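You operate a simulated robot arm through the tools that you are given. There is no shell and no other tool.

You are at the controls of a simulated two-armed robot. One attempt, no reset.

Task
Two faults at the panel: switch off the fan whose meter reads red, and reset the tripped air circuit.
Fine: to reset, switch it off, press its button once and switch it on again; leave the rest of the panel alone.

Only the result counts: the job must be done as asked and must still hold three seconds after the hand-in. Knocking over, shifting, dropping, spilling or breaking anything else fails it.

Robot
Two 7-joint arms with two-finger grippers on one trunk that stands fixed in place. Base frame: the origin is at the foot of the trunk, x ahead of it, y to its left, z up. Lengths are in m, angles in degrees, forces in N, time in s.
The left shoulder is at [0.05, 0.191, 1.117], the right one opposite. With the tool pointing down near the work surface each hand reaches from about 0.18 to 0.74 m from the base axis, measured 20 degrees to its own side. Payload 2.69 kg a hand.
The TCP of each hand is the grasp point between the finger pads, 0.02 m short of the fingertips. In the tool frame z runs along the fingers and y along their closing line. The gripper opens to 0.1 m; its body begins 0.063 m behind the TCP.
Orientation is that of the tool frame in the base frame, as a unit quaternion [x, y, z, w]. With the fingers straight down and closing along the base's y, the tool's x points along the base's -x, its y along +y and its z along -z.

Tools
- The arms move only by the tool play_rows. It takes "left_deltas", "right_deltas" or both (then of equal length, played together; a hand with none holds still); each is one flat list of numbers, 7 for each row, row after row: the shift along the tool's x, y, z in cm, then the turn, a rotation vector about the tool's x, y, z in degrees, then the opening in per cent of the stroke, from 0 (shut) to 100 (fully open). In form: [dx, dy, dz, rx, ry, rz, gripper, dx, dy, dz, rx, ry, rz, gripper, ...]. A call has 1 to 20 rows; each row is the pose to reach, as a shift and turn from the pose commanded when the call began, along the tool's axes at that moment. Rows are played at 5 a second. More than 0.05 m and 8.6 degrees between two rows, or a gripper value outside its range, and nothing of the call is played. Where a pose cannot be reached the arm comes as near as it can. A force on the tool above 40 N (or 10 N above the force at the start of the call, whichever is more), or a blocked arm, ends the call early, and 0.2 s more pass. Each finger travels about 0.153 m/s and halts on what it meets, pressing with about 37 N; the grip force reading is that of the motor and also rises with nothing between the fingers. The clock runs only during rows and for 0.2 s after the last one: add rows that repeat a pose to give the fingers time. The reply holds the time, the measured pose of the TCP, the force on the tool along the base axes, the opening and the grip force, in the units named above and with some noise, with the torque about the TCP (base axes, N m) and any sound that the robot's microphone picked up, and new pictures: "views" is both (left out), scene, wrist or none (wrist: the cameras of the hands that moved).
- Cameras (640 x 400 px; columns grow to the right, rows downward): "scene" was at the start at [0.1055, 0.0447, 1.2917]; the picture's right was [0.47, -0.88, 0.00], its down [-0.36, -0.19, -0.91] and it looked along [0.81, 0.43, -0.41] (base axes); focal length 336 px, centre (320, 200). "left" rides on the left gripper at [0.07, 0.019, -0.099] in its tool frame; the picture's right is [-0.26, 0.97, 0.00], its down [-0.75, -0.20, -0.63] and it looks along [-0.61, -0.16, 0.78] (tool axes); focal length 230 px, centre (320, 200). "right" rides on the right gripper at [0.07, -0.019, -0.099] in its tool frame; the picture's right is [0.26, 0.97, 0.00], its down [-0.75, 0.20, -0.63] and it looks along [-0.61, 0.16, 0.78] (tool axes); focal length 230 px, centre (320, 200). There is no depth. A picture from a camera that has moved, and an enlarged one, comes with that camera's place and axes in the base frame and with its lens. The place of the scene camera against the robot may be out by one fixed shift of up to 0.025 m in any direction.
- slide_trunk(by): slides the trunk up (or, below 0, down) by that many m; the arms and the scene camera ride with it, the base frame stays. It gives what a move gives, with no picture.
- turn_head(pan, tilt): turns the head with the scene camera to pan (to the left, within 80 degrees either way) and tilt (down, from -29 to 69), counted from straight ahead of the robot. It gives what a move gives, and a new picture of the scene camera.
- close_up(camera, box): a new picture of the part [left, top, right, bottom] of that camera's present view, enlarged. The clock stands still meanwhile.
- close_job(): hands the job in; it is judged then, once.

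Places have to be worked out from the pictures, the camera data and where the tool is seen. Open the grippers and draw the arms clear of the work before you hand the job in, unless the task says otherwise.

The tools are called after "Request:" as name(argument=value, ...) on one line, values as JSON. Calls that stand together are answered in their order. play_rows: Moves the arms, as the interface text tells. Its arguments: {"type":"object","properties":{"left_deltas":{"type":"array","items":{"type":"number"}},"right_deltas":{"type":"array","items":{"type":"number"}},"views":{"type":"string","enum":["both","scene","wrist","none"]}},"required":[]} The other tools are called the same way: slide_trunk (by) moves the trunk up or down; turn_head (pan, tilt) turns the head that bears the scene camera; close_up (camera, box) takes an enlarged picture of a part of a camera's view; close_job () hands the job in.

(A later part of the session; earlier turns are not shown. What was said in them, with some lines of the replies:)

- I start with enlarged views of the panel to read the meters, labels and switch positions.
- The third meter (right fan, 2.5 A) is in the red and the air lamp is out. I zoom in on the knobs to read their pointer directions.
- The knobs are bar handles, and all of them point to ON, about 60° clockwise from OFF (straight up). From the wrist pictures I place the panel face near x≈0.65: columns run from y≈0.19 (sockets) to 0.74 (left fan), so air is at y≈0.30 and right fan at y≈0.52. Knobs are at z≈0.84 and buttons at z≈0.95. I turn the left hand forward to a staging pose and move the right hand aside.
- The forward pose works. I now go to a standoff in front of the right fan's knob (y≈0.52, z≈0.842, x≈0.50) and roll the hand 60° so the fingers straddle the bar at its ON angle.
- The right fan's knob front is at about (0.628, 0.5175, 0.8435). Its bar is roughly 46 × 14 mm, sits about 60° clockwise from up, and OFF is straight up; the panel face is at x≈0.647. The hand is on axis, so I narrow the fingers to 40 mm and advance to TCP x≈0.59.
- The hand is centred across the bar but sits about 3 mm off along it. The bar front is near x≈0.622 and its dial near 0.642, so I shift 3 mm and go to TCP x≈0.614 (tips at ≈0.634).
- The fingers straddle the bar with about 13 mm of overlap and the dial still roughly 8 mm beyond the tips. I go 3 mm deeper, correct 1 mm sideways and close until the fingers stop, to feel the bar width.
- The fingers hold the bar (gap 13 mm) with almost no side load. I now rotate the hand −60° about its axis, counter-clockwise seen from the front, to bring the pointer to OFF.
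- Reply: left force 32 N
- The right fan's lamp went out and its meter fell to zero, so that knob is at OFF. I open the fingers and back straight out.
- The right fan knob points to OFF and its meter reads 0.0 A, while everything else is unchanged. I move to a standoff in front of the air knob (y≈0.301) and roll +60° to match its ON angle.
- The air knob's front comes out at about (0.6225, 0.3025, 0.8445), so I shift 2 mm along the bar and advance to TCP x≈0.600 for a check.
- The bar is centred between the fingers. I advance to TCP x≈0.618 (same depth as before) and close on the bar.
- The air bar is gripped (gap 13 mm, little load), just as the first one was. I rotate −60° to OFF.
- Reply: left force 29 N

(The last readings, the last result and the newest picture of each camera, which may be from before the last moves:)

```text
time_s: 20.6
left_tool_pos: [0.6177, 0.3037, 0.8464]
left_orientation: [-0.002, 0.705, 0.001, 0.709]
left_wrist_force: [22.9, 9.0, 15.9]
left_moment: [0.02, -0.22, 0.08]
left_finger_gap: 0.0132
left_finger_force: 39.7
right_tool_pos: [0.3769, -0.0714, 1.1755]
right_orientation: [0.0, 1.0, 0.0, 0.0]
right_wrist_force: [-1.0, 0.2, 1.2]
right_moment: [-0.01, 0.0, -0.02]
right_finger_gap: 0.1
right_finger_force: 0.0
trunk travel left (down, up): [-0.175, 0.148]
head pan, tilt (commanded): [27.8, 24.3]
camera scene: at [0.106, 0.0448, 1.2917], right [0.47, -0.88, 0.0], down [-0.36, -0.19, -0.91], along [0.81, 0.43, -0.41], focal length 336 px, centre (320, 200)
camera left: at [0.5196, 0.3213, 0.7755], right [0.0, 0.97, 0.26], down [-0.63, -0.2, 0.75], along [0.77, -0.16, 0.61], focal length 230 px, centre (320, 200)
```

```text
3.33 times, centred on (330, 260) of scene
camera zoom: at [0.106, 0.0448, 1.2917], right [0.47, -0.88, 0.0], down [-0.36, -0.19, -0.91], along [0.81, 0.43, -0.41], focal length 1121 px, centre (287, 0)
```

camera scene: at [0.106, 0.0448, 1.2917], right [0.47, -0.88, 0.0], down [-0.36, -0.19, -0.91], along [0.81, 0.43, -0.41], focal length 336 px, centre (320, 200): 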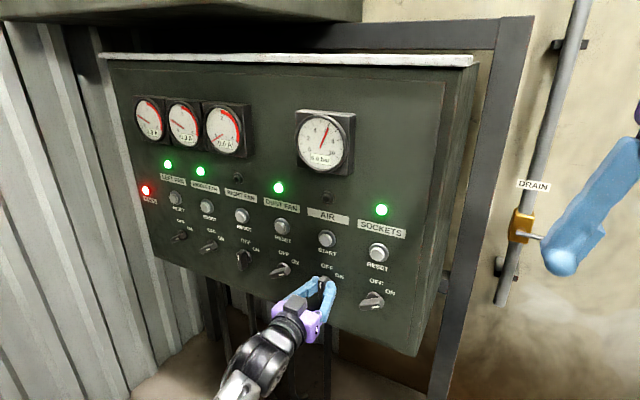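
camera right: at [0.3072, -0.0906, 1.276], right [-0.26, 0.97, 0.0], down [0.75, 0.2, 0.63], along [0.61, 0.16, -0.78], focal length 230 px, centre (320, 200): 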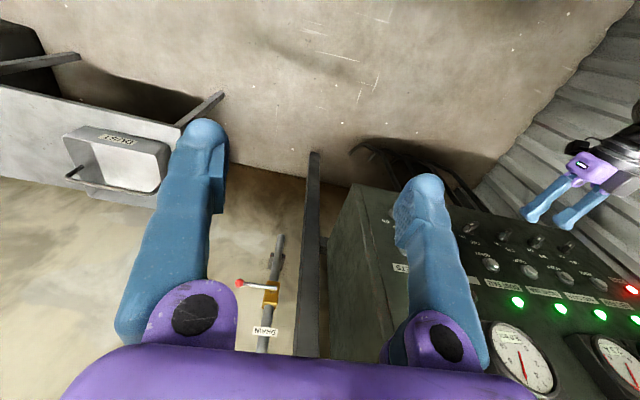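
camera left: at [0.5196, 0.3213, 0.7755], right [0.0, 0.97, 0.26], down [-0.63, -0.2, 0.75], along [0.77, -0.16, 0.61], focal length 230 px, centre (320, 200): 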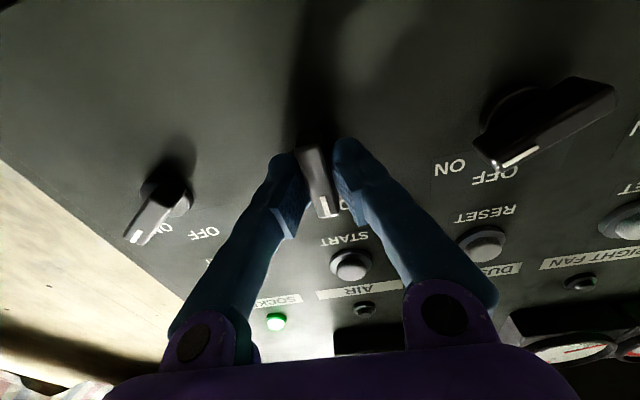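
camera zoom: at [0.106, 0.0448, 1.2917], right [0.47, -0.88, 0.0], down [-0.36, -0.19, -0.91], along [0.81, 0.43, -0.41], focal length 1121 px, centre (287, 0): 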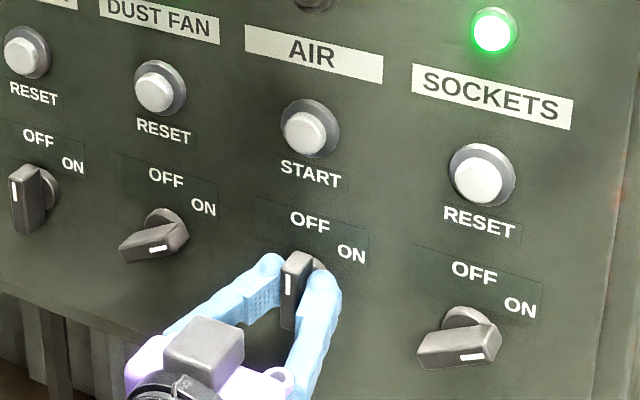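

The air pointer is now straight up at OFF. I release and back off; the START button comes next.

Request:
play_rows(left_deltas=[0, 0, 0, 0, 0, 0, 20, 0, 0, 0, 0, 0, 0, 30, 0, 0, 0, 0, 0, 0, 40, 0, 0, 0, 0, 0, 0, 40, 0, 0, -2, 0, 0, 0, 40, 0, 0, -5, 0, 0, 0, 40, 0, 0, -8, 0, 0, 0, 40, 0, 0, -10, 0, 0, 0, 40], views="both")

Request:
close_up(camera="left", box=[260, 70, 420, 270])

Request:
close_up(camera="scene", box=[250, 200, 410, 320])

```text
time_s: 22.4
left_tool_pos: [0.5178, 0.3018, 0.8442]
left_orientation: [0.0, 0.706, 0.001, 0.708]
left_wrist_force: [0.3, 0.0, 0.2]
left_moment: [0.0, 0.0, 0.03]
left_finger_gap: 0.04
left_finger_force: 0.0
right_tool_pos: [0.375, -0.0733, 1.1773]
right_orientation: [0.0, 1.0, 0.0, 0.0]
right_wrist_force: [-0.3, -0.3, 0.1]
right_moment: [-0.01, -0.03, 0.0]
right_finger_gap: 0.0999
right_finger_force: 0.1
trunk travel left (down, up): [-0.175, 0.148]
head pan, tilt (commanded): [27.8, 24.3]
camera scene: at [0.1054, 0.0447, 1.2918], right [0.47, -0.88, 0.0], down [-0.36, -0.19, -0.91], along [0.81, 0.43, -0.41], focal length 336 px, centre (320, 200)
camera left: at [0.4195, 0.3203, 0.7733], right [0.0, 0.97, 0.26], down [-0.63, -0.2, 0.75], along [0.78, -0.16, 0.61], focal length 230 px, centre (320, 200)
```

scene: 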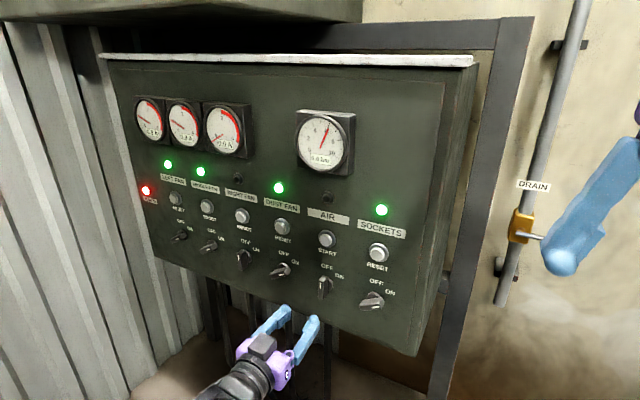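
left: 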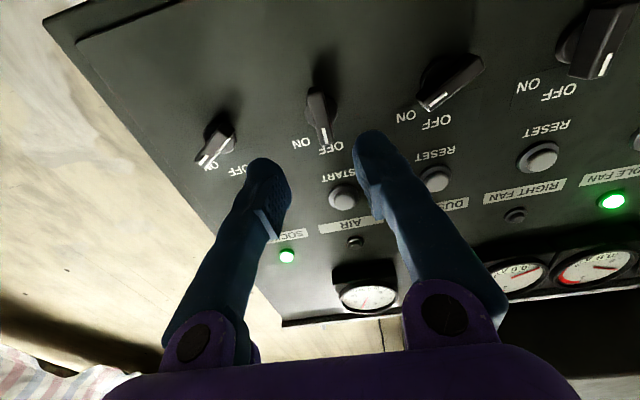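

```text
2.00 times, centred on (340, 170) of left
camera zoom: at [0.4195, 0.3203, 0.7733], right [0.0, 0.97, 0.26], down [-0.63, -0.2, 0.75], along [0.78, -0.16, 0.61], focal length 460 px, centre (280, 260)
```

zoom: 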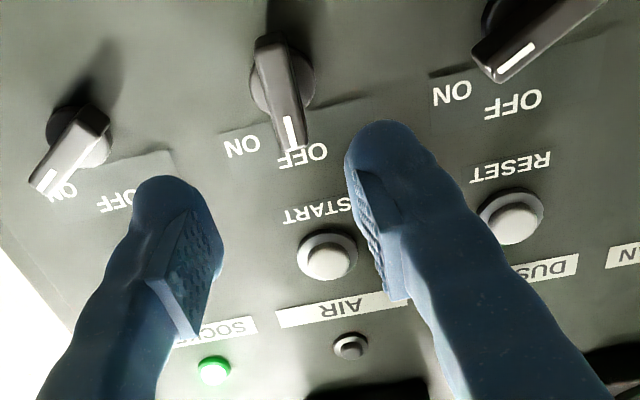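

```text
3.33 times, centred on (330, 260) of scene
camera zoom: at [0.1054, 0.0447, 1.2918], right [0.47, -0.88, 0.0], down [-0.36, -0.19, -0.91], along [0.81, 0.43, -0.41], focal length 1121 px, centre (287, 0)
```

zoom: 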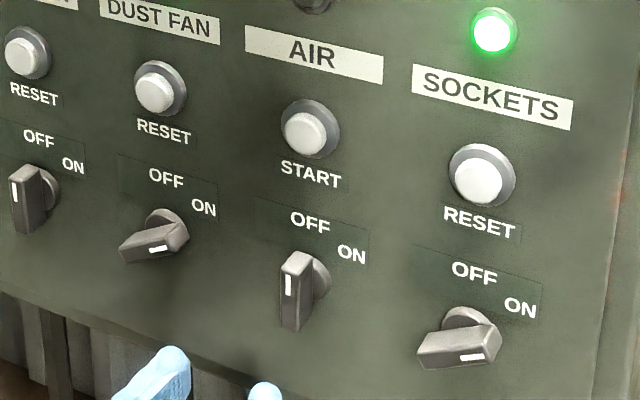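

The air pointer is confirmed at OFF. The START cap is at about (0.640, 0.303, 0.951), so I close the fingers and place the +y finger's tip in front of it (TCP y≈0.290, z≈0.951), stopping at x≈0.585 to look.

Request:
play_rows(left_deltas=[-2, -0.2, 0, 0, 0, 0, 30, -4, -0.4, 0, 0, 0, 0, 20, -6, -0.6, 0, 0, 0, 0, 10, -8, -0.9, 0, 0, 0, 0, 0, -10.7, -1.2, 1, 0, 0, 0, 0, -10.7, -1.2, 3, 0, 0, 0, 0, -10.7, -1.2, 5, 0, 0, 0, 0, -10.7, -1.2, 6.7, 0, 0, 0, 0], views="both")

Request:
close_up(camera="left", box=[224, 90, 416, 210])

Request:
close_up(camera="scene", box=[250, 180, 410, 300])

```text
time_s: 24.2
left_tool_pos: [0.5838, 0.2913, 0.9501]
left_orientation: [0.0, 0.707, 0.0, 0.707]
left_wrist_force: [-0.1, 0.1, -0.1]
left_moment: [-0.05, 0.02, 0.0]
left_finger_gap: 0.0
left_finger_force: 29.5
right_tool_pos: [0.3744, -0.0715, 1.1767]
right_orientation: [0.0, 1.0, 0.0, 0.0]
right_wrist_force: [-0.8, 0.3, 0.9]
right_moment: [0.04, 0.0, 0.02]
right_finger_gap: 0.1
right_finger_force: 0.2
trunk travel left (down, up): [-0.175, 0.148]
head pan, tilt (commanded): [27.8, 24.3]
camera scene: at [0.1057, 0.0447, 1.2917], right [0.47, -0.88, 0.0], down [-0.36, -0.19, -0.91], along [0.81, 0.43, -0.41], focal length 336 px, centre (320, 200)
camera left: at [0.4865, 0.3092, 0.8793], right [0.0, 0.97, 0.26], down [-0.63, -0.2, 0.75], along [0.78, -0.16, 0.61], focal length 230 px, centre (320, 200)
```

scene: 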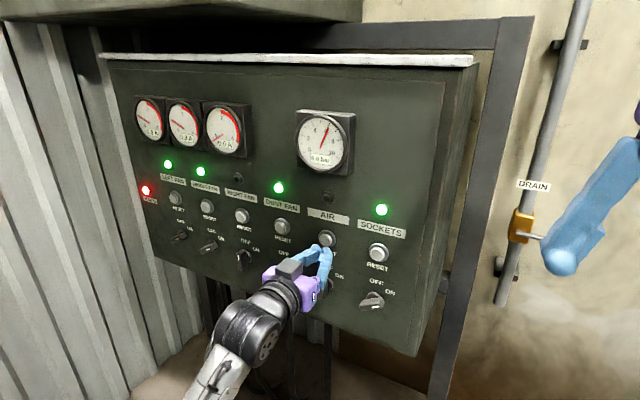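
left: 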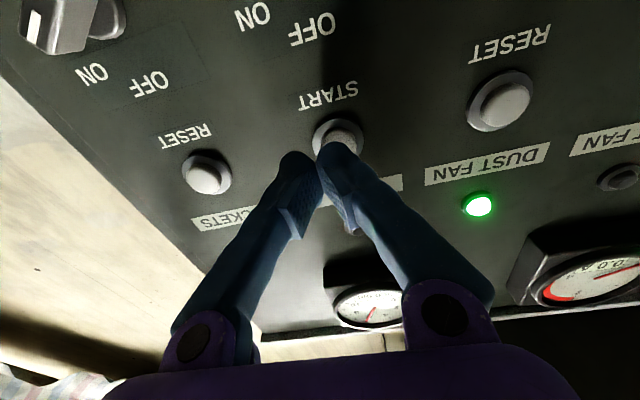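

```text
3.33 times, centred on (320, 150) of left
camera zoom: at [0.4865, 0.3092, 0.8793], right [0.0, 0.97, 0.26], down [-0.63, -0.2, 0.75], along [0.78, -0.16, 0.61], focal length 767 px, centre (320, 367)
```

zoom: 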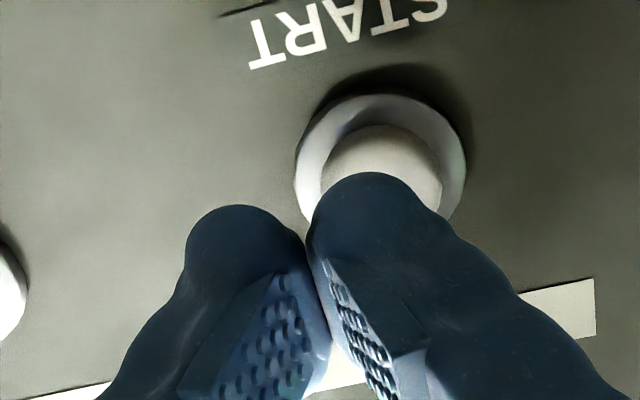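

```text
3.33 times, centred on (330, 240) of scene
camera zoom: at [0.1057, 0.0447, 1.2917], right [0.47, -0.88, 0.0], down [-0.36, -0.19, -0.91], along [0.81, 0.43, -0.41], focal length 1121 px, centre (287, 67)
```

zoom: 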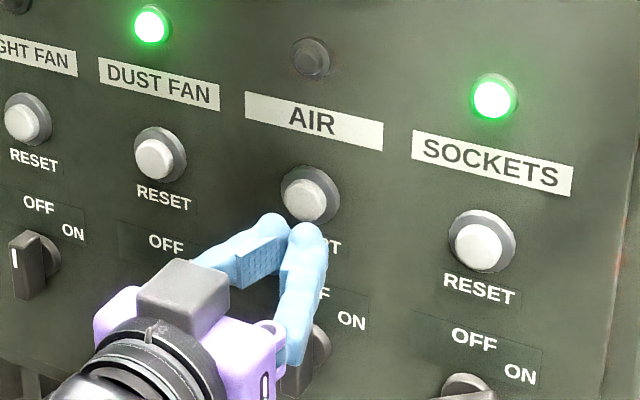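

The +y fingertip (about 12 mm off the axis) lines up with the START cap to within 2–3 mm. I nudge 2 mm up and 1 mm left, then advance until just short of the cap.

Request:
play_rows(left_deltas=[-0.2, 0.1, 0.8, 0, 0, 0, 0, -0.2, 0.1, 1.6, 0, 0, 0, 0, -0.2, 0.1, 2.4, 0, 0, 0, 0], views="wrist")

Request:
close_up(camera="left", box=[224, 90, 416, 210])

Request:
close_up(camera="scene", box=[270, 200, 390, 290])

```text
time_s: 25.0
left_tool_pos: [0.6063, 0.2912, 0.9525]
left_orientation: [0.0, 0.706, 0.0, 0.708]
left_wrist_force: [-0.2, 0.0, 0.4]
left_moment: [0.0, 0.01, 0.01]
left_finger_gap: 0.0
left_finger_force: 29.3
right_tool_pos: [0.3755, -0.0728, 1.177]
right_orientation: [-0.001, 1.0, 0.0, 0.0]
right_wrist_force: [0.2, -0.1, 0.1]
right_moment: [-0.03, 0.04, -0.01]
right_finger_gap: 0.0998
right_finger_force: 0.1
trunk travel left (down, up): [-0.175, 0.148]
head pan, tilt (commanded): [27.8, 24.3]
camera left: at [0.5086, 0.3103, 0.8814], right [0.0, 0.97, 0.26], down [-0.63, -0.2, 0.75], along [0.78, -0.16, 0.61], focal length 230 px, centre (320, 200)
```

left: 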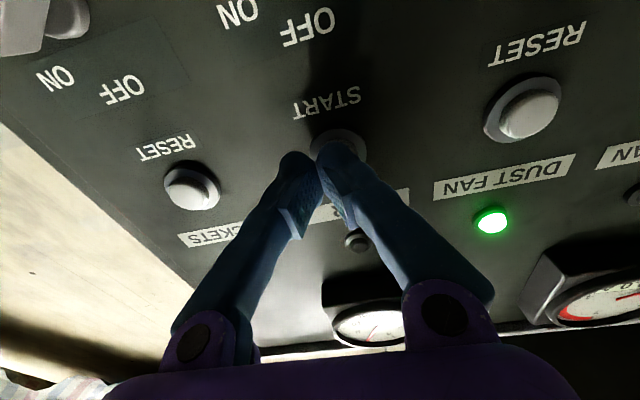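

```text
3.33 times, centred on (320, 150) of left
camera zoom: at [0.5086, 0.3103, 0.8814], right [0.0, 0.97, 0.26], down [-0.63, -0.2, 0.75], along [0.78, -0.16, 0.61], focal length 767 px, centre (320, 367)
```

zoom: 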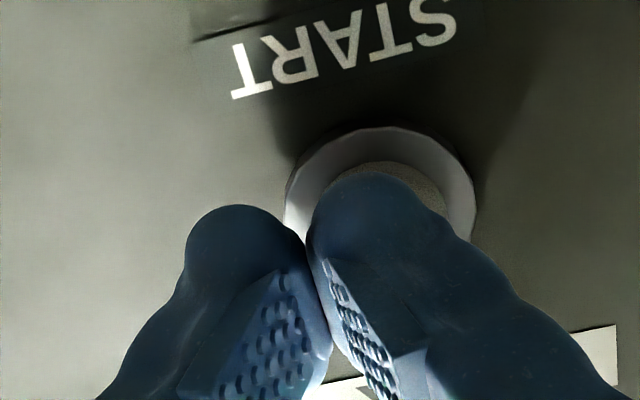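

```text
4.44 times, centred on (330, 245) of scene
camera zoom: at [0.1056, 0.0447, 1.2917], right [0.47, -0.88, 0.0], down [-0.36, -0.19, -0.91], along [0.81, 0.43, -0.41], focal length 1494 px, centre (276, 0)
```

zoom: 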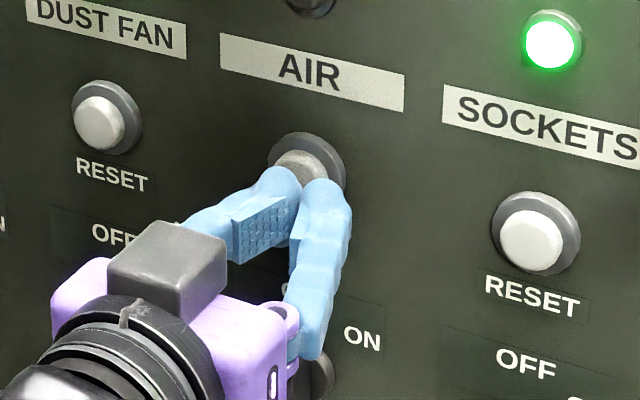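

The tip is on line with the cap, about 1 cm short. I advance in small steps and read the force.

Request:
play_rows(left_deltas=[0, 0, 0.3, 0, 0, 0, 0, 0, 0, 0.6, 0, 0, 0, 0, 0, 0, 0.8, 0, 0, 0, 0], views="wrist")

Request:
close_up(camera="left", box=[224, 90, 416, 210])

Request:
close_up(camera="scene", box=[270, 200, 390, 290])

```text
time_s: 25.8
left_tool_pos: [0.6156, 0.2916, 0.9535]
left_orientation: [-0.001, 0.706, 0.001, 0.708]
left_wrist_force: [-1.0, -0.1, 0.0]
left_moment: [-0.03, -0.03, 0.01]
left_finger_gap: 0.0
left_finger_force: 29.4
right_tool_pos: [0.3751, -0.0727, 1.178]
right_orientation: [0.0, 1.0, 0.0, 0.0]
right_wrist_force: [0.0, -0.2, -0.9]
right_moment: [0.03, -0.01, -0.01]
right_finger_gap: 0.1002
right_finger_force: 0.1
trunk travel left (down, up): [-0.175, 0.148]
head pan, tilt (commanded): [27.8, 24.3]
camera left: at [0.5173, 0.3101, 0.8824], right [0.0, 0.97, 0.26], down [-0.63, -0.2, 0.75], along [0.78, -0.16, 0.61], focal length 230 px, centre (320, 200)
```

left: 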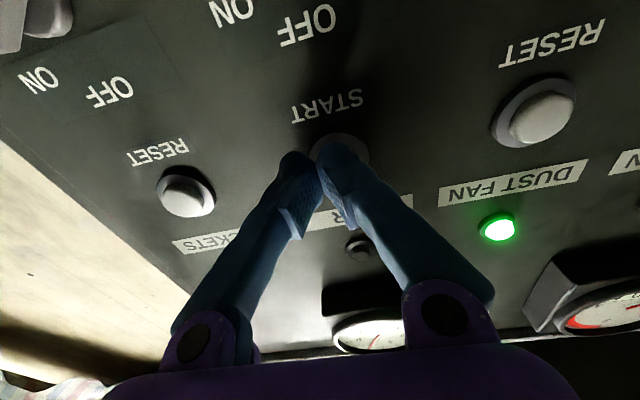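

```text
3.33 times, centred on (320, 150) of left
camera zoom: at [0.5173, 0.3101, 0.8824], right [0.0, 0.97, 0.26], down [-0.63, -0.2, 0.75], along [0.78, -0.16, 0.61], focal length 767 px, centre (320, 367)
```

zoom: 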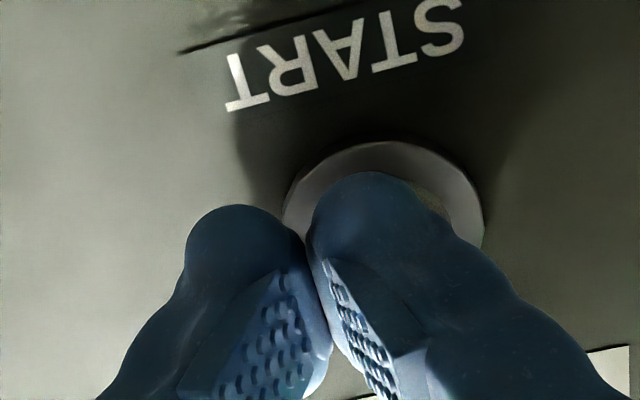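

```text
4.44 times, centred on (330, 245) of scene
camera zoom: at [0.1055, 0.0447, 1.2917], right [0.47, -0.88, 0.0], down [-0.36, -0.19, -0.91], along [0.81, 0.43, -0.41], focal length 1494 px, centre (276, 0)
```

zoom: 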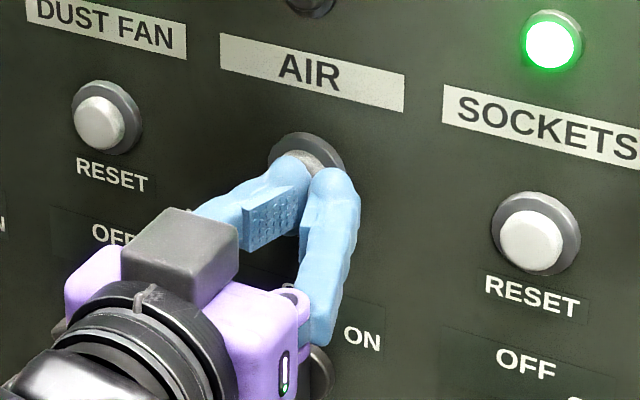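

No clear contact yet (force about −1 N), with the tip on the cap's centre line. I press further in fine steps.

Request:
play_rows(left_deltas=[0, 0, 0.15, 0, 0, 0, 0, 0, 0, 0.3, 0, 0, 0, 0], views="wrist")

```text
time_s: 26.4
left_tool_pos: [0.6192, 0.2913, 0.9538]
left_orientation: [0.001, 0.706, 0.0, 0.708]
left_wrist_force: [-1.6, 0.9, 1.0]
left_moment: [0.01, 0.0, 0.02]
left_finger_gap: 0.0001
left_finger_force: 29.3
right_tool_pos: [0.3748, -0.0707, 1.1771]
right_orientation: [0.0, 1.0, 0.0, 0.001]
right_wrist_force: [0.1, -0.6, -0.1]
right_moment: [0.0, -0.01, 0.0]
right_finger_gap: 0.1
right_finger_force: 0.0
trunk travel left (down, up): [-0.175, 0.148]
head pan, tilt (commanded): [27.8, 24.3]
camera left: at [0.5207, 0.3099, 0.8834], right [0.0, 0.97, 0.26], down [-0.63, -0.2, 0.75], along [0.78, -0.16, 0.61], focal length 230 px, centre (320, 200)
```

left: 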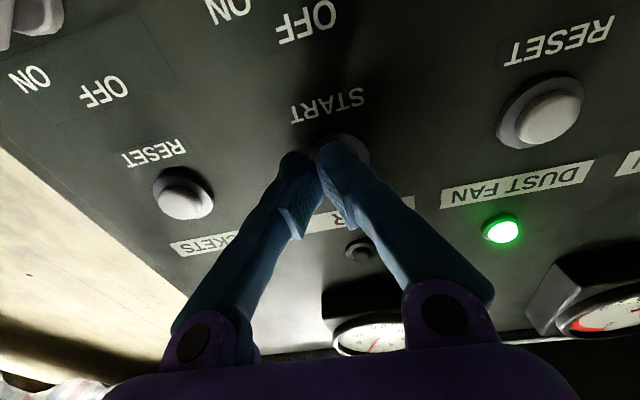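

Still only about −1.6 N. I continue forward another 3 mm.

Request:
play_rows(left_deltas=[0, 0, 0.15, 0, 0, 0, 0, 0, 0, 0.3, 0, 0, 0, 0], views="wrist")

Request:
close_up(camera="left", box=[224, 90, 416, 210])

Request:
close_up(camera="scene", box=[270, 200, 390, 290])

```text
time_s: 27.0
left_tool_pos: [0.6212, 0.2913, 0.9547]
left_orientation: [-0.001, 0.706, 0.001, 0.708]
left_wrist_force: [-2.1, 0.0, 1.1]
left_moment: [0.04, -0.03, 0.05]
left_finger_gap: 0.0
left_finger_force: 29.1
right_tool_pos: [0.3743, -0.0725, 1.1773]
right_orientation: [0.0, 1.0, 0.001, 0.0]
right_wrist_force: [0.5, 0.3, -0.3]
right_moment: [-0.01, 0.0, 0.02]
right_finger_gap: 0.1003
right_finger_force: 0.0
trunk travel left (down, up): [-0.175, 0.148]
head pan, tilt (commanded): [27.8, 24.3]
heard: click
camera left: at [0.5239, 0.3096, 0.8828], right [0.0, 0.97, 0.26], down [-0.63, -0.2, 0.75], along [0.78, -0.16, 0.61], focal length 230 px, centre (320, 200)
```

left: 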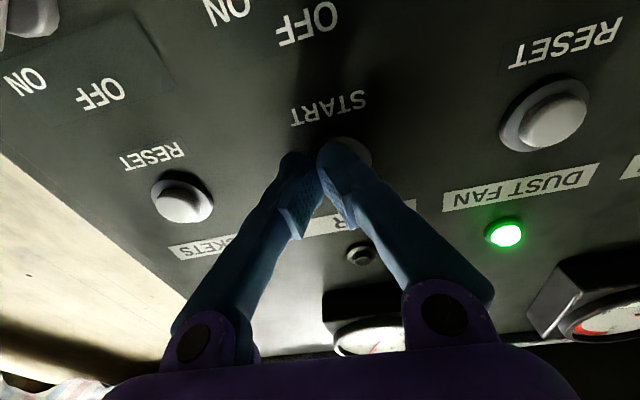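

```text
3.33 times, centred on (320, 150) of left
camera zoom: at [0.5239, 0.3096, 0.8828], right [0.0, 0.97, 0.26], down [-0.63, -0.2, 0.75], along [0.78, -0.16, 0.61], focal length 767 px, centre (320, 367)
```

zoom: 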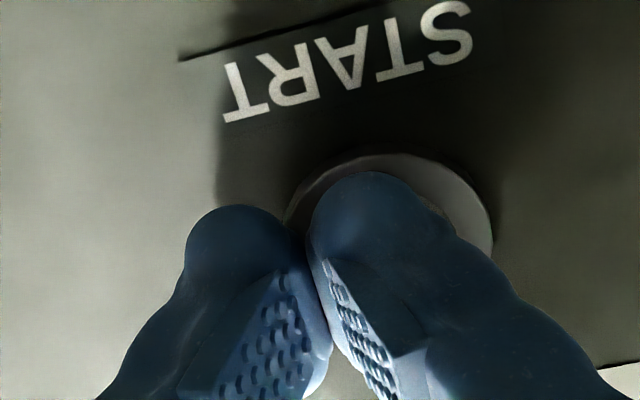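

```text
4.44 times, centred on (330, 245) of scene
camera zoom: at [0.1051, 0.0447, 1.2918], right [0.47, -0.88, 0.0], down [-0.36, -0.19, -0.91], along [0.81, 0.43, -0.41], focal length 1494 px, centre (276, 0)
```

zoom: 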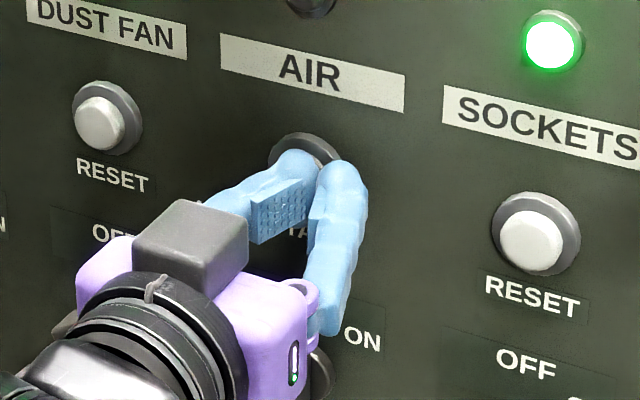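

A click was heard: START has been pressed once. I withdraw straight back.

Request:
play_rows(left_deltas=[0, 0, -1.5, 0, 0, 0, 0, 0, 0, -4, 0, 0, 0, 0, 0, 0, -7, 0, 0, 0, 0, 0, 0, -10, 0, 0, 0, 0], views="both")

Request:
close_up(camera="scene", box=[250, 170, 410, 320])

```text
time_s: 28.0
left_tool_pos: [0.5221, 0.2935, 0.9534]
left_orientation: [-0.002, 0.707, 0.002, 0.707]
left_wrist_force: [-0.3, -0.5, 0.6]
left_moment: [0.04, 0.01, 0.04]
left_finger_gap: 0.0
left_finger_force: 29.6
right_tool_pos: [0.3762, -0.0723, 1.1786]
right_orientation: [0.0, 1.0, -0.001, 0.0]
right_wrist_force: [0.3, -0.5, 1.2]
right_moment: [-0.04, -0.01, 0.02]
right_finger_gap: 0.1
right_finger_force: 0.1
trunk travel left (down, up): [-0.175, 0.148]
head pan, tilt (commanded): [27.8, 24.3]
camera scene: at [0.1053, 0.0447, 1.2918], right [0.47, -0.88, 0.0], down [-0.36, -0.19, -0.91], along [0.81, 0.43, -0.41], focal length 336 px, centre (320, 200)
camera left: at [0.4242, 0.3113, 0.8817], right [0.0, 0.97, 0.26], down [-0.63, -0.2, 0.75], along [0.78, -0.16, 0.61], focal length 230 px, centre (320, 200)
```

scene: 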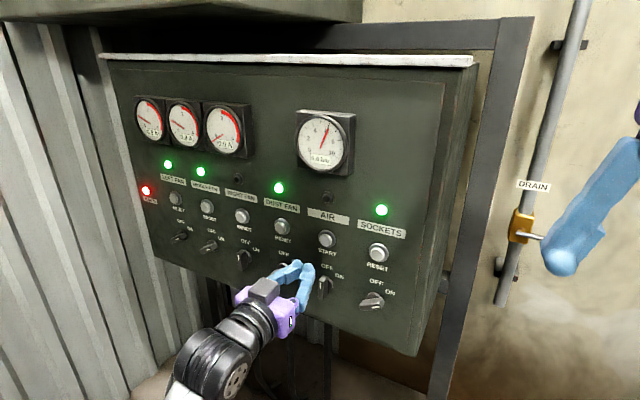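
left: 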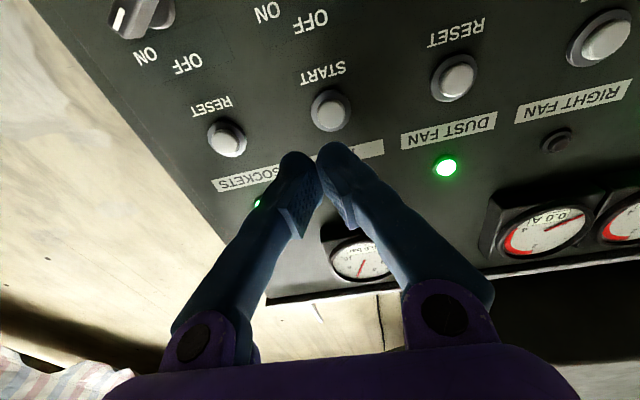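

```text
2.67 times, centred on (330, 245) of scene
camera zoom: at [0.1053, 0.0447, 1.2918], right [0.47, -0.88, 0.0], down [-0.36, -0.19, -0.91], along [0.81, 0.43, -0.41], focal length 896 px, centre (293, 80)
```

zoom: 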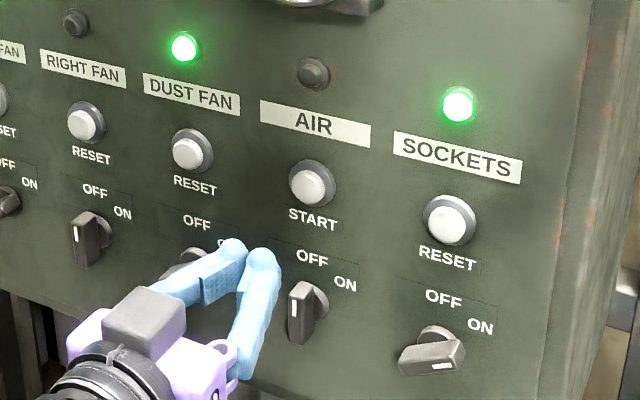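

The button sprang back and the air knob still shows OFF. I return to the standoff in front of the air knob with the fingers open 40 mm, no roll (bar vertical).

Request:
play_rows(left_deltas=[2.2, 0.2, 0, 0, 0, 0, 10, 4.4, 0.5, 0, 0, 0, 0, 20, 6.6, 0.7, 0, 0, 0, 0, 30, 8.8, 0.9, 0, 0, 0, 0, 40, 10.9, 1.1, 0, 0, 0, 0, 40, 10.9, 1.1, 2.5, 0, 0, 0, 40, 10.9, 1.1, 5, 0, 0, 0, 40, 10.9, 1.1, 7.5, 0, 0, 0, 40], views="wrist")

Request:
close_up(camera="left", box=[224, 90, 416, 210])

Request:
close_up(camera="scene", box=[250, 200, 410, 320])

```text
time_s: 29.8
left_tool_pos: [0.5962, 0.3027, 0.8434]
left_orientation: [0.0, 0.707, 0.001, 0.707]
left_wrist_force: [0.6, -0.1, 0.6]
left_moment: [0.01, -0.01, 0.0]
left_finger_gap: 0.0398
left_finger_force: 0.1
right_tool_pos: [0.3756, -0.0725, 1.1783]
right_orientation: [0.0, 1.0, 0.0, 0.001]
right_wrist_force: [-0.1, -0.4, -0.2]
right_moment: [0.02, 0.03, -0.02]
right_finger_gap: 0.1
right_finger_force: 0.0
trunk travel left (down, up): [-0.175, 0.148]
head pan, tilt (commanded): [27.8, 24.3]
camera left: at [0.4992, 0.3215, 0.7721], right [0.0, 0.97, 0.26], down [-0.63, -0.2, 0.75], along [0.78, -0.16, 0.61], focal length 230 px, centre (320, 200)
```

left: 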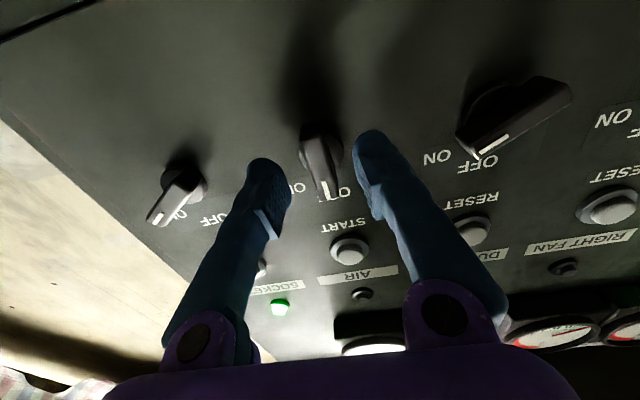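

```text
3.33 times, centred on (320, 150) of left
camera zoom: at [0.4992, 0.3215, 0.7721], right [0.0, 0.97, 0.26], down [-0.63, -0.2, 0.75], along [0.78, -0.16, 0.61], focal length 767 px, centre (320, 367)
```

zoom: 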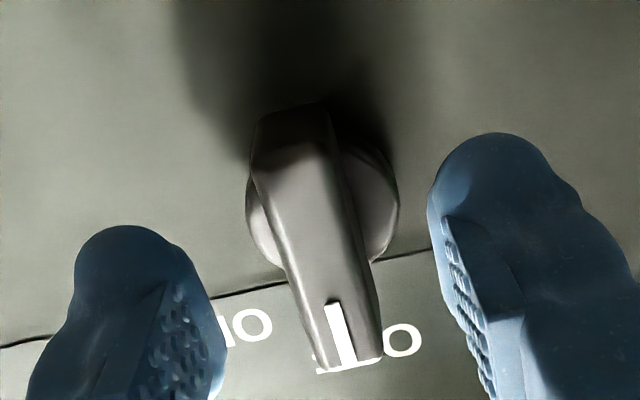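

```text
3.33 times, centred on (330, 260) of scene
camera zoom: at [0.1057, 0.0447, 1.2917], right [0.47, -0.88, 0.0], down [-0.36, -0.19, -0.91], along [0.81, 0.43, -0.41], focal length 1121 px, centre (287, 0)
```

zoom: 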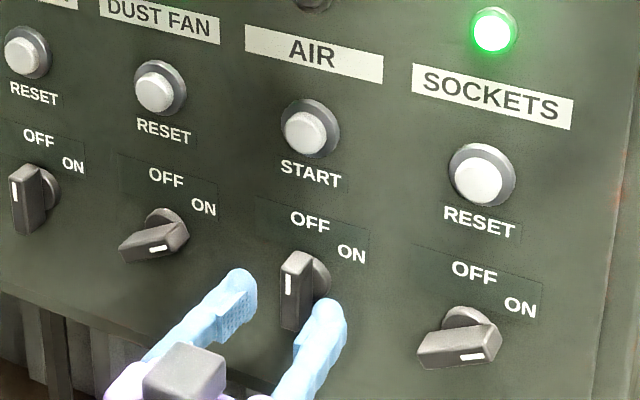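

The bar is centred sideways but sits about 3 mm higher than my axis. I move up 3 mm, advance to TCP x≈0.618 and close on it.

Request:
play_rows(left_deltas=[-0.3, 0, 0.7, 0, 0, 0, 40, -0.3, 0, 1.4, 0, 0, 0, 40, -0.3, 0, 2.0, 0, 0, 0, 40, -0.3, 0, 2.0, 0, 0, 0, 34, -0.3, 0, 2.0, 0, 0, 0, 28, -0.3, 0, 2.0, 0, 0, 0, 22, -0.3, 0, 2.0, 0, 0, 0, 18, -0.3, 0, 2.0, 0, 0, 0, 14, -0.3, 0, 2.0, 0, 0, 0, 11, -0.3, 0, 2.0, 0, 0, 0, 11], views="wrist")

Request:
close_up(camera="left", box=[224, 100, 416, 220])

```text
time_s: 32.0
left_tool_pos: [0.6171, 0.3022, 0.8477]
left_orientation: [-0.001, 0.707, 0.001, 0.708]
left_wrist_force: [2.9, 5.8, 0.5]
left_moment: [-0.01, 0.04, 0.08]
left_finger_gap: 0.0132
left_finger_force: 39.8
right_tool_pos: [0.3766, -0.0725, 1.1761]
right_orientation: [0.0, 1.0, -0.001, 0.0]
right_wrist_force: [0.9, -0.4, -0.2]
right_moment: [0.02, 0.01, -0.01]
right_finger_gap: 0.1001
right_finger_force: 0.1
trunk travel left (down, up): [-0.175, 0.148]
head pan, tilt (commanded): [27.8, 24.3]
camera left: at [0.5186, 0.3214, 0.7753], right [0.0, 0.97, 0.26], down [-0.63, -0.2, 0.75], along [0.78, -0.16, 0.61], focal length 230 px, centre (320, 200)
```

left: 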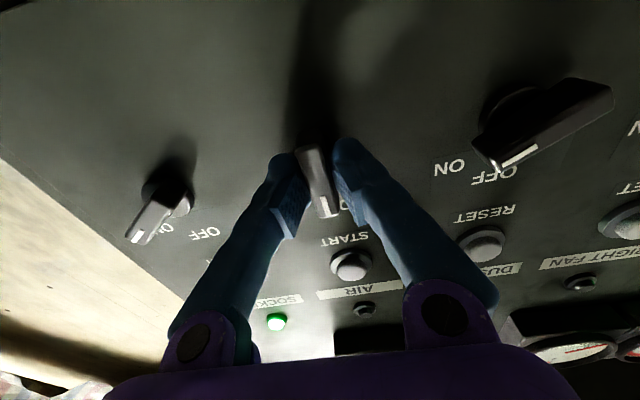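

```text
3.33 times, centred on (320, 160) of left
camera zoom: at [0.5186, 0.3214, 0.7753], right [0.0, 0.97, 0.26], down [-0.63, -0.2, 0.75], along [0.78, -0.16, 0.61], focal length 767 px, centre (320, 333)
```

zoom: 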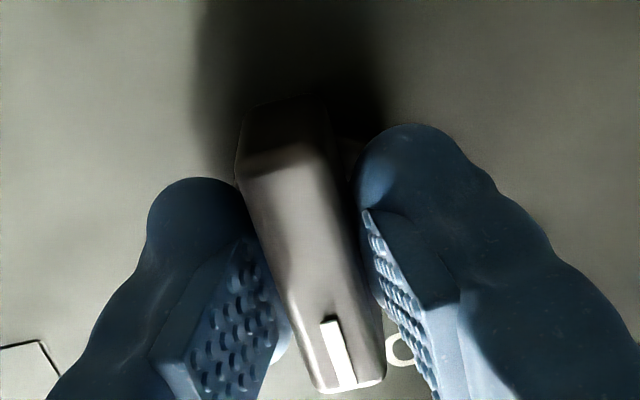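

The bar is gripped at OFF (gap 13 mm). I rotate the hand +60°, clockwise seen from the front, to switch air on again.

Request:
play_rows(left_deltas=[0, 0, 0, 0, 0, 5, 11, 0, 0, 0, 0, 0, 10, 11, 0, 0, 0, 0, 0, 15, 11, 0, 0, 0, 0, 0, 20, 11, 0, 0, 0, 0, 0, 25, 11, 0, 0, 0, 0, 0, 30, 11, 0, 0, 0, 0, 0, 35, 11, 0, 0, 0, 0, 0, 40, 11, 0, 0, 0, 0, 0, 45, 11, 0, 0, 0, 0, 0, 50, 11, 0, 0, 0, 0, 0, 55, 11, 0, 0, 0, 0, 0, 60, 11, 0, 0, 0, 0, 0, 60, 11], views="both")

Request:
close_up(camera="scene", box=[250, 170, 410, 320])

```text
time_s: 34.8
left_tool_pos: [0.6178, 0.3023, 0.8459]
left_orientation: [0.354, 0.612, 0.354, 0.612]
left_wrist_force: [8.3, -9.5, -11.7]
left_moment: [-0.01, 0.22, 0.03]
left_finger_gap: 0.0132
left_finger_force: 40.0
right_tool_pos: [0.377, -0.0731, 1.1761]
right_orientation: [0.0, 1.0, 0.0, -0.001]
right_wrist_force: [-0.1, 0.3, -0.6]
right_moment: [0.01, 0.01, -0.05]
right_finger_gap: 0.1002
right_finger_force: 0.1
trunk travel left (down, up): [-0.175, 0.148]
head pan, tilt (commanded): [27.8, 24.3]
camera scene: at [0.1076, 0.0444, 1.2914], right [0.47, -0.88, 0.0], down [-0.37, -0.19, -0.91], along [0.8, 0.43, -0.41], focal length 336 px, centre (320, 200)
camera left: at [0.5185, 0.3717, 0.8261], right [0.0, 0.26, 0.97], down [-0.63, -0.75, 0.2], along [0.78, -0.61, 0.16], focal length 230 px, centre (320, 200)
```

scene: 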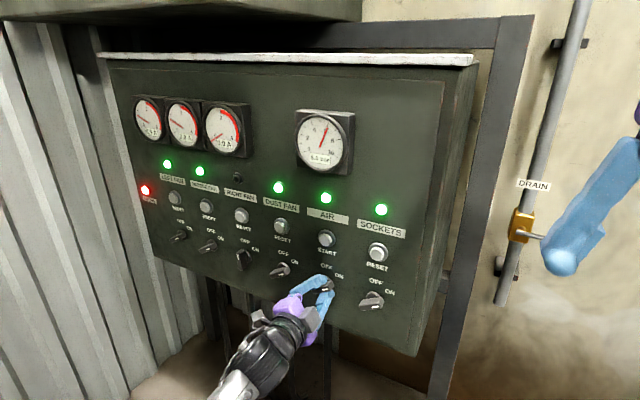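
left: 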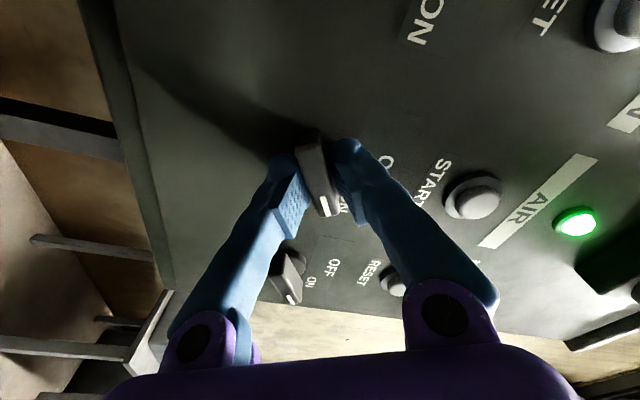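

```text
2.67 times, centred on (330, 245) of scene
camera zoom: at [0.1076, 0.0444, 1.2914], right [0.47, -0.88, 0.0], down [-0.37, -0.19, -0.91], along [0.8, 0.43, -0.41], focal length 896 px, centre (293, 80)
```

zoom: 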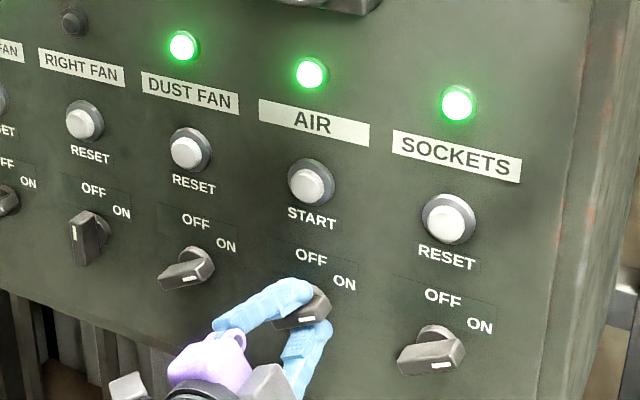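

The AIR lamp is green again with its pointer at ON. I release, back off straight and move clear.

Request:
play_rows(left_deltas=[0, 0, 0, 0, 0, 0, 20, 0, 0, 0, 0, 0, 0, 30, 0, 0, 0, 0, 0, 0, 40, 0, 0, 0, 0, 0, 0, 40, 0, 0, -2, 0, 0, 0, 40, 0, 0, -5, 0, 0, 0, 40, 0, 0, -8, 0, 0, 0, 50, 0, 0, -11, 0, 0, 0, 60, 0, 0, -14, 0, 0, 0, 80, 0, 0, -16, 0, 0, 0, 100], views="both")

Request:
close_up(camera="scene", box=[130, 90, 410, 320])

Request:
close_up(camera="scene", box=[280, 100, 376, 160])

```text
time_s: 37.0
left_tool_pos: [0.4564, 0.3014, 0.8467]
left_orientation: [0.352, 0.612, 0.355, 0.613]
left_wrist_force: [0.4, 0.5, 0.2]
left_moment: [0.03, 0.01, -0.04]
left_finger_gap: 0.1
left_finger_force: 0.0
right_tool_pos: [0.3756, -0.0728, 1.1766]
right_orientation: [0.001, 1.0, 0.0, 0.0]
right_wrist_force: [0.4, 1.1, 1.0]
right_moment: [-0.01, 0.02, 0.01]
right_finger_gap: 0.1
right_finger_force: 0.0
trunk travel left (down, up): [-0.175, 0.148]
head pan, tilt (commanded): [27.8, 24.3]
camera scene: at [0.1054, 0.0447, 1.2918], right [0.47, -0.88, 0.0], down [-0.36, -0.19, -0.91], along [0.81, 0.43, -0.41], focal length 336 px, centre (320, 200)
camera left: at [0.3579, 0.3708, 0.8269], right [0.0, 0.26, 0.97], down [-0.63, -0.75, 0.2], along [0.78, -0.61, 0.16], focal length 230 px, centre (320, 200)
```

scene: 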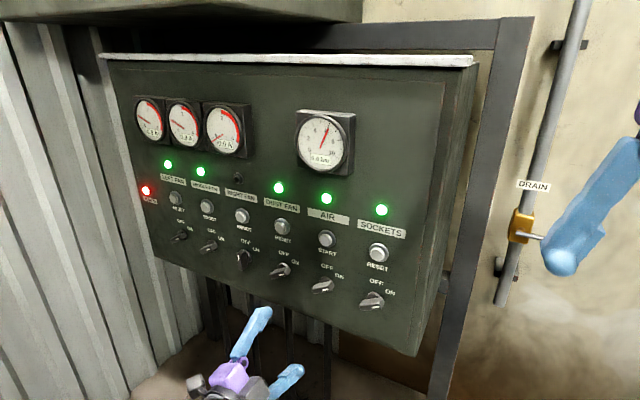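
left: 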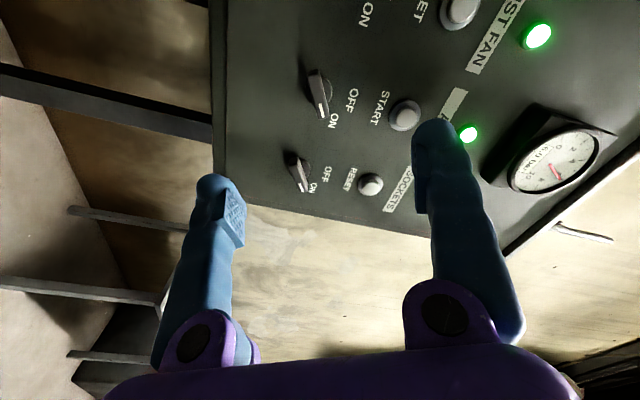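

```text
1.74 times, centred on (270, 205) of scene
camera zoom: at [0.1054, 0.0447, 1.2918], right [0.47, -0.88, 0.0], down [-0.36, -0.19, -0.91], along [0.81, 0.43, -0.41], focal length 585 px, centre (407, 191)
```

zoom: 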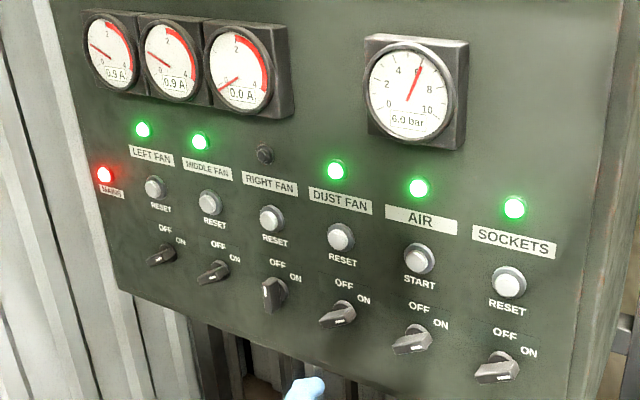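

```text
6.67 times, centred on (328, 130) of scene
camera zoom: at [0.1054, 0.0447, 1.2918], right [0.47, -0.88, 0.0], down [-0.36, -0.19, -0.91], along [0.81, 0.43, -0.41], focal length 2241 px, centre (267, 667)
```

zoom: 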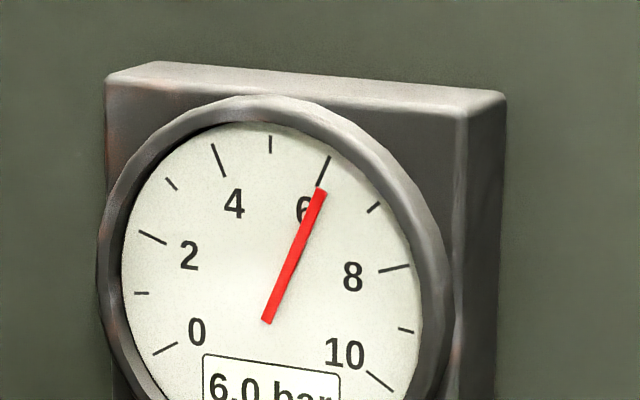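

Right fan is off at 0.0 A, air is on with a green lamp, and all other controls are as they were. I draw back a little more and wait a few seconds to see that it holds.

Request:
play_rows(left_deltas=[0, 0, -1, 0, 0, -6, 100, 0, 0, -2, 0, 0, -12, 100, 0, 0, -3, 0, 0, -18, 100, 0, 0, -4, 0, 0, -24, 100, 0, 0, -5, 0, 0, -30, 100, 0, 0, -5, 0, 0, -36, 100, 0, 0, -5, 0, 0, -42, 100, 0, 0, -5, 0, 0, -48, 100, 0, 0, -5, 0, 0, -54, 100, 0, 0, -5, 0, 0, -60, 100, 0, 0, -5, 0, 0, -60, 100, 0, 0, -5, 0, 0, -60, 100, 0, 0, -5, 0, 0, -60, 100, 0, 0, -5, 0, 0, -60, 100, 0, 0, -5, 0, 0, -60, 100, 0, 0, -5, 0, 0, -60, 100, 0, 0, -5, 0, 0, -60, 100, 0, 0, -5, 0, 0, -60, 100], views="both")

Request:
close_up(camera="scene", box=[130, 90, 410, 320])

```text
time_s: 40.8
left_tool_pos: [0.4062, 0.301, 0.8452]
left_orientation: [0.0, 0.707, 0.0, 0.708]
left_wrist_force: [0.7, -0.6, 0.2]
left_moment: [0.02, 0.01, -0.04]
left_finger_gap: 0.1001
left_finger_force: 0.1
right_tool_pos: [0.3764, -0.0722, 1.1768]
right_orientation: [0.0, 1.0, -0.001, 0.0]
right_wrist_force: [-0.4, -0.1, 0.1]
right_moment: [-0.01, 0.01, 0.03]
right_finger_gap: 0.0999
right_finger_force: 0.1
trunk travel left (down, up): [-0.175, 0.148]
head pan, tilt (commanded): [27.8, 24.3]
camera scene: at [0.1055, 0.0447, 1.2917], right [0.47, -0.88, 0.0], down [-0.36, -0.19, -0.91], along [0.81, 0.43, -0.41], focal length 336 px, centre (320, 200)
camera left: at [0.3094, 0.3202, 0.7761], right [0.0, 0.97, 0.26], down [-0.63, -0.2, 0.75], along [0.78, -0.16, 0.61], focal length 230 px, centre (320, 200)
```

scene: 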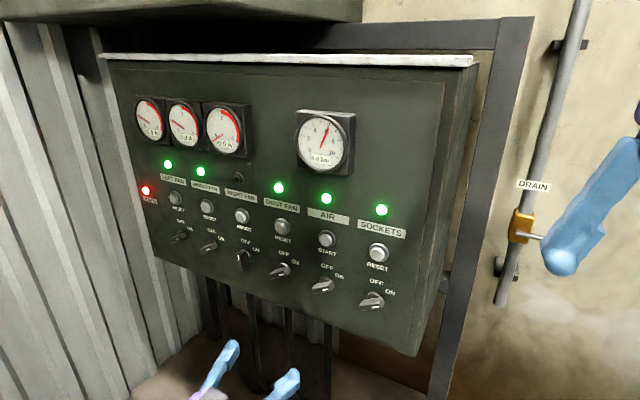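
left: 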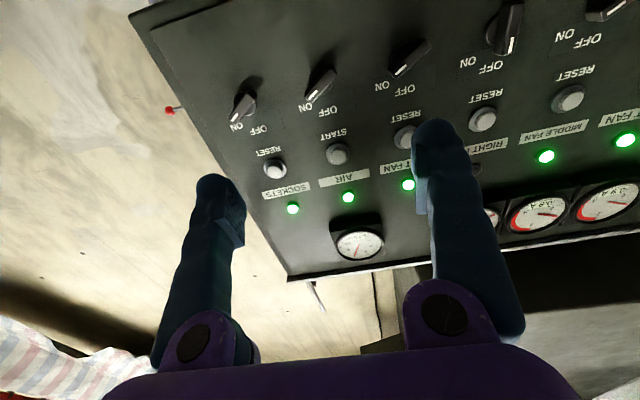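

```text
1.74 times, centred on (270, 205) of scene
camera zoom: at [0.1055, 0.0447, 1.2917], right [0.47, -0.88, 0.0], down [-0.36, -0.19, -0.91], along [0.81, 0.43, -0.41], focal length 585 px, centre (407, 191)
```

zoom: 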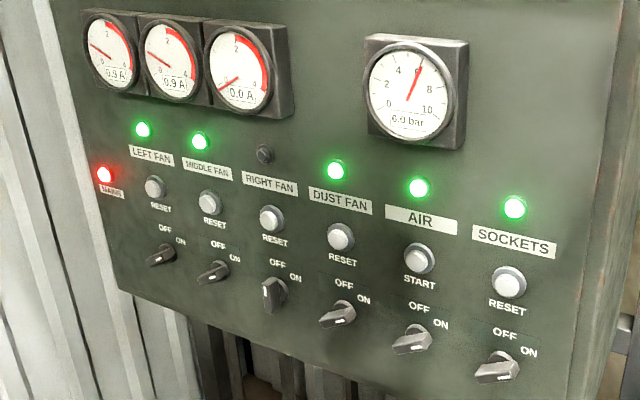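

After about six seconds the state still holds: right fan off at 0.0 A, air on and green, the rest unchanged. Both grippers are open and clear of the panel, so I hand the job in.

Request:
close_job()

```text
The job is handed in.
```

Both faults are dealt with, and the job is handed in. In the last view before hand-in, about six seconds after the air circuit came back on, everything still held.

- **Right fan:** its meter was the one in the red, at 2.5 A. I switched it off; its lamp is out and its meter reads 0.0 A.
- **Air circuit:** I switched it off, pressed its START button once (one click heard) and switched it on again. Its lamp is green.

I touched no other switches or buttons, and the other lamps and meters read as they did at the start. Both grippers are open and clear of the panel.
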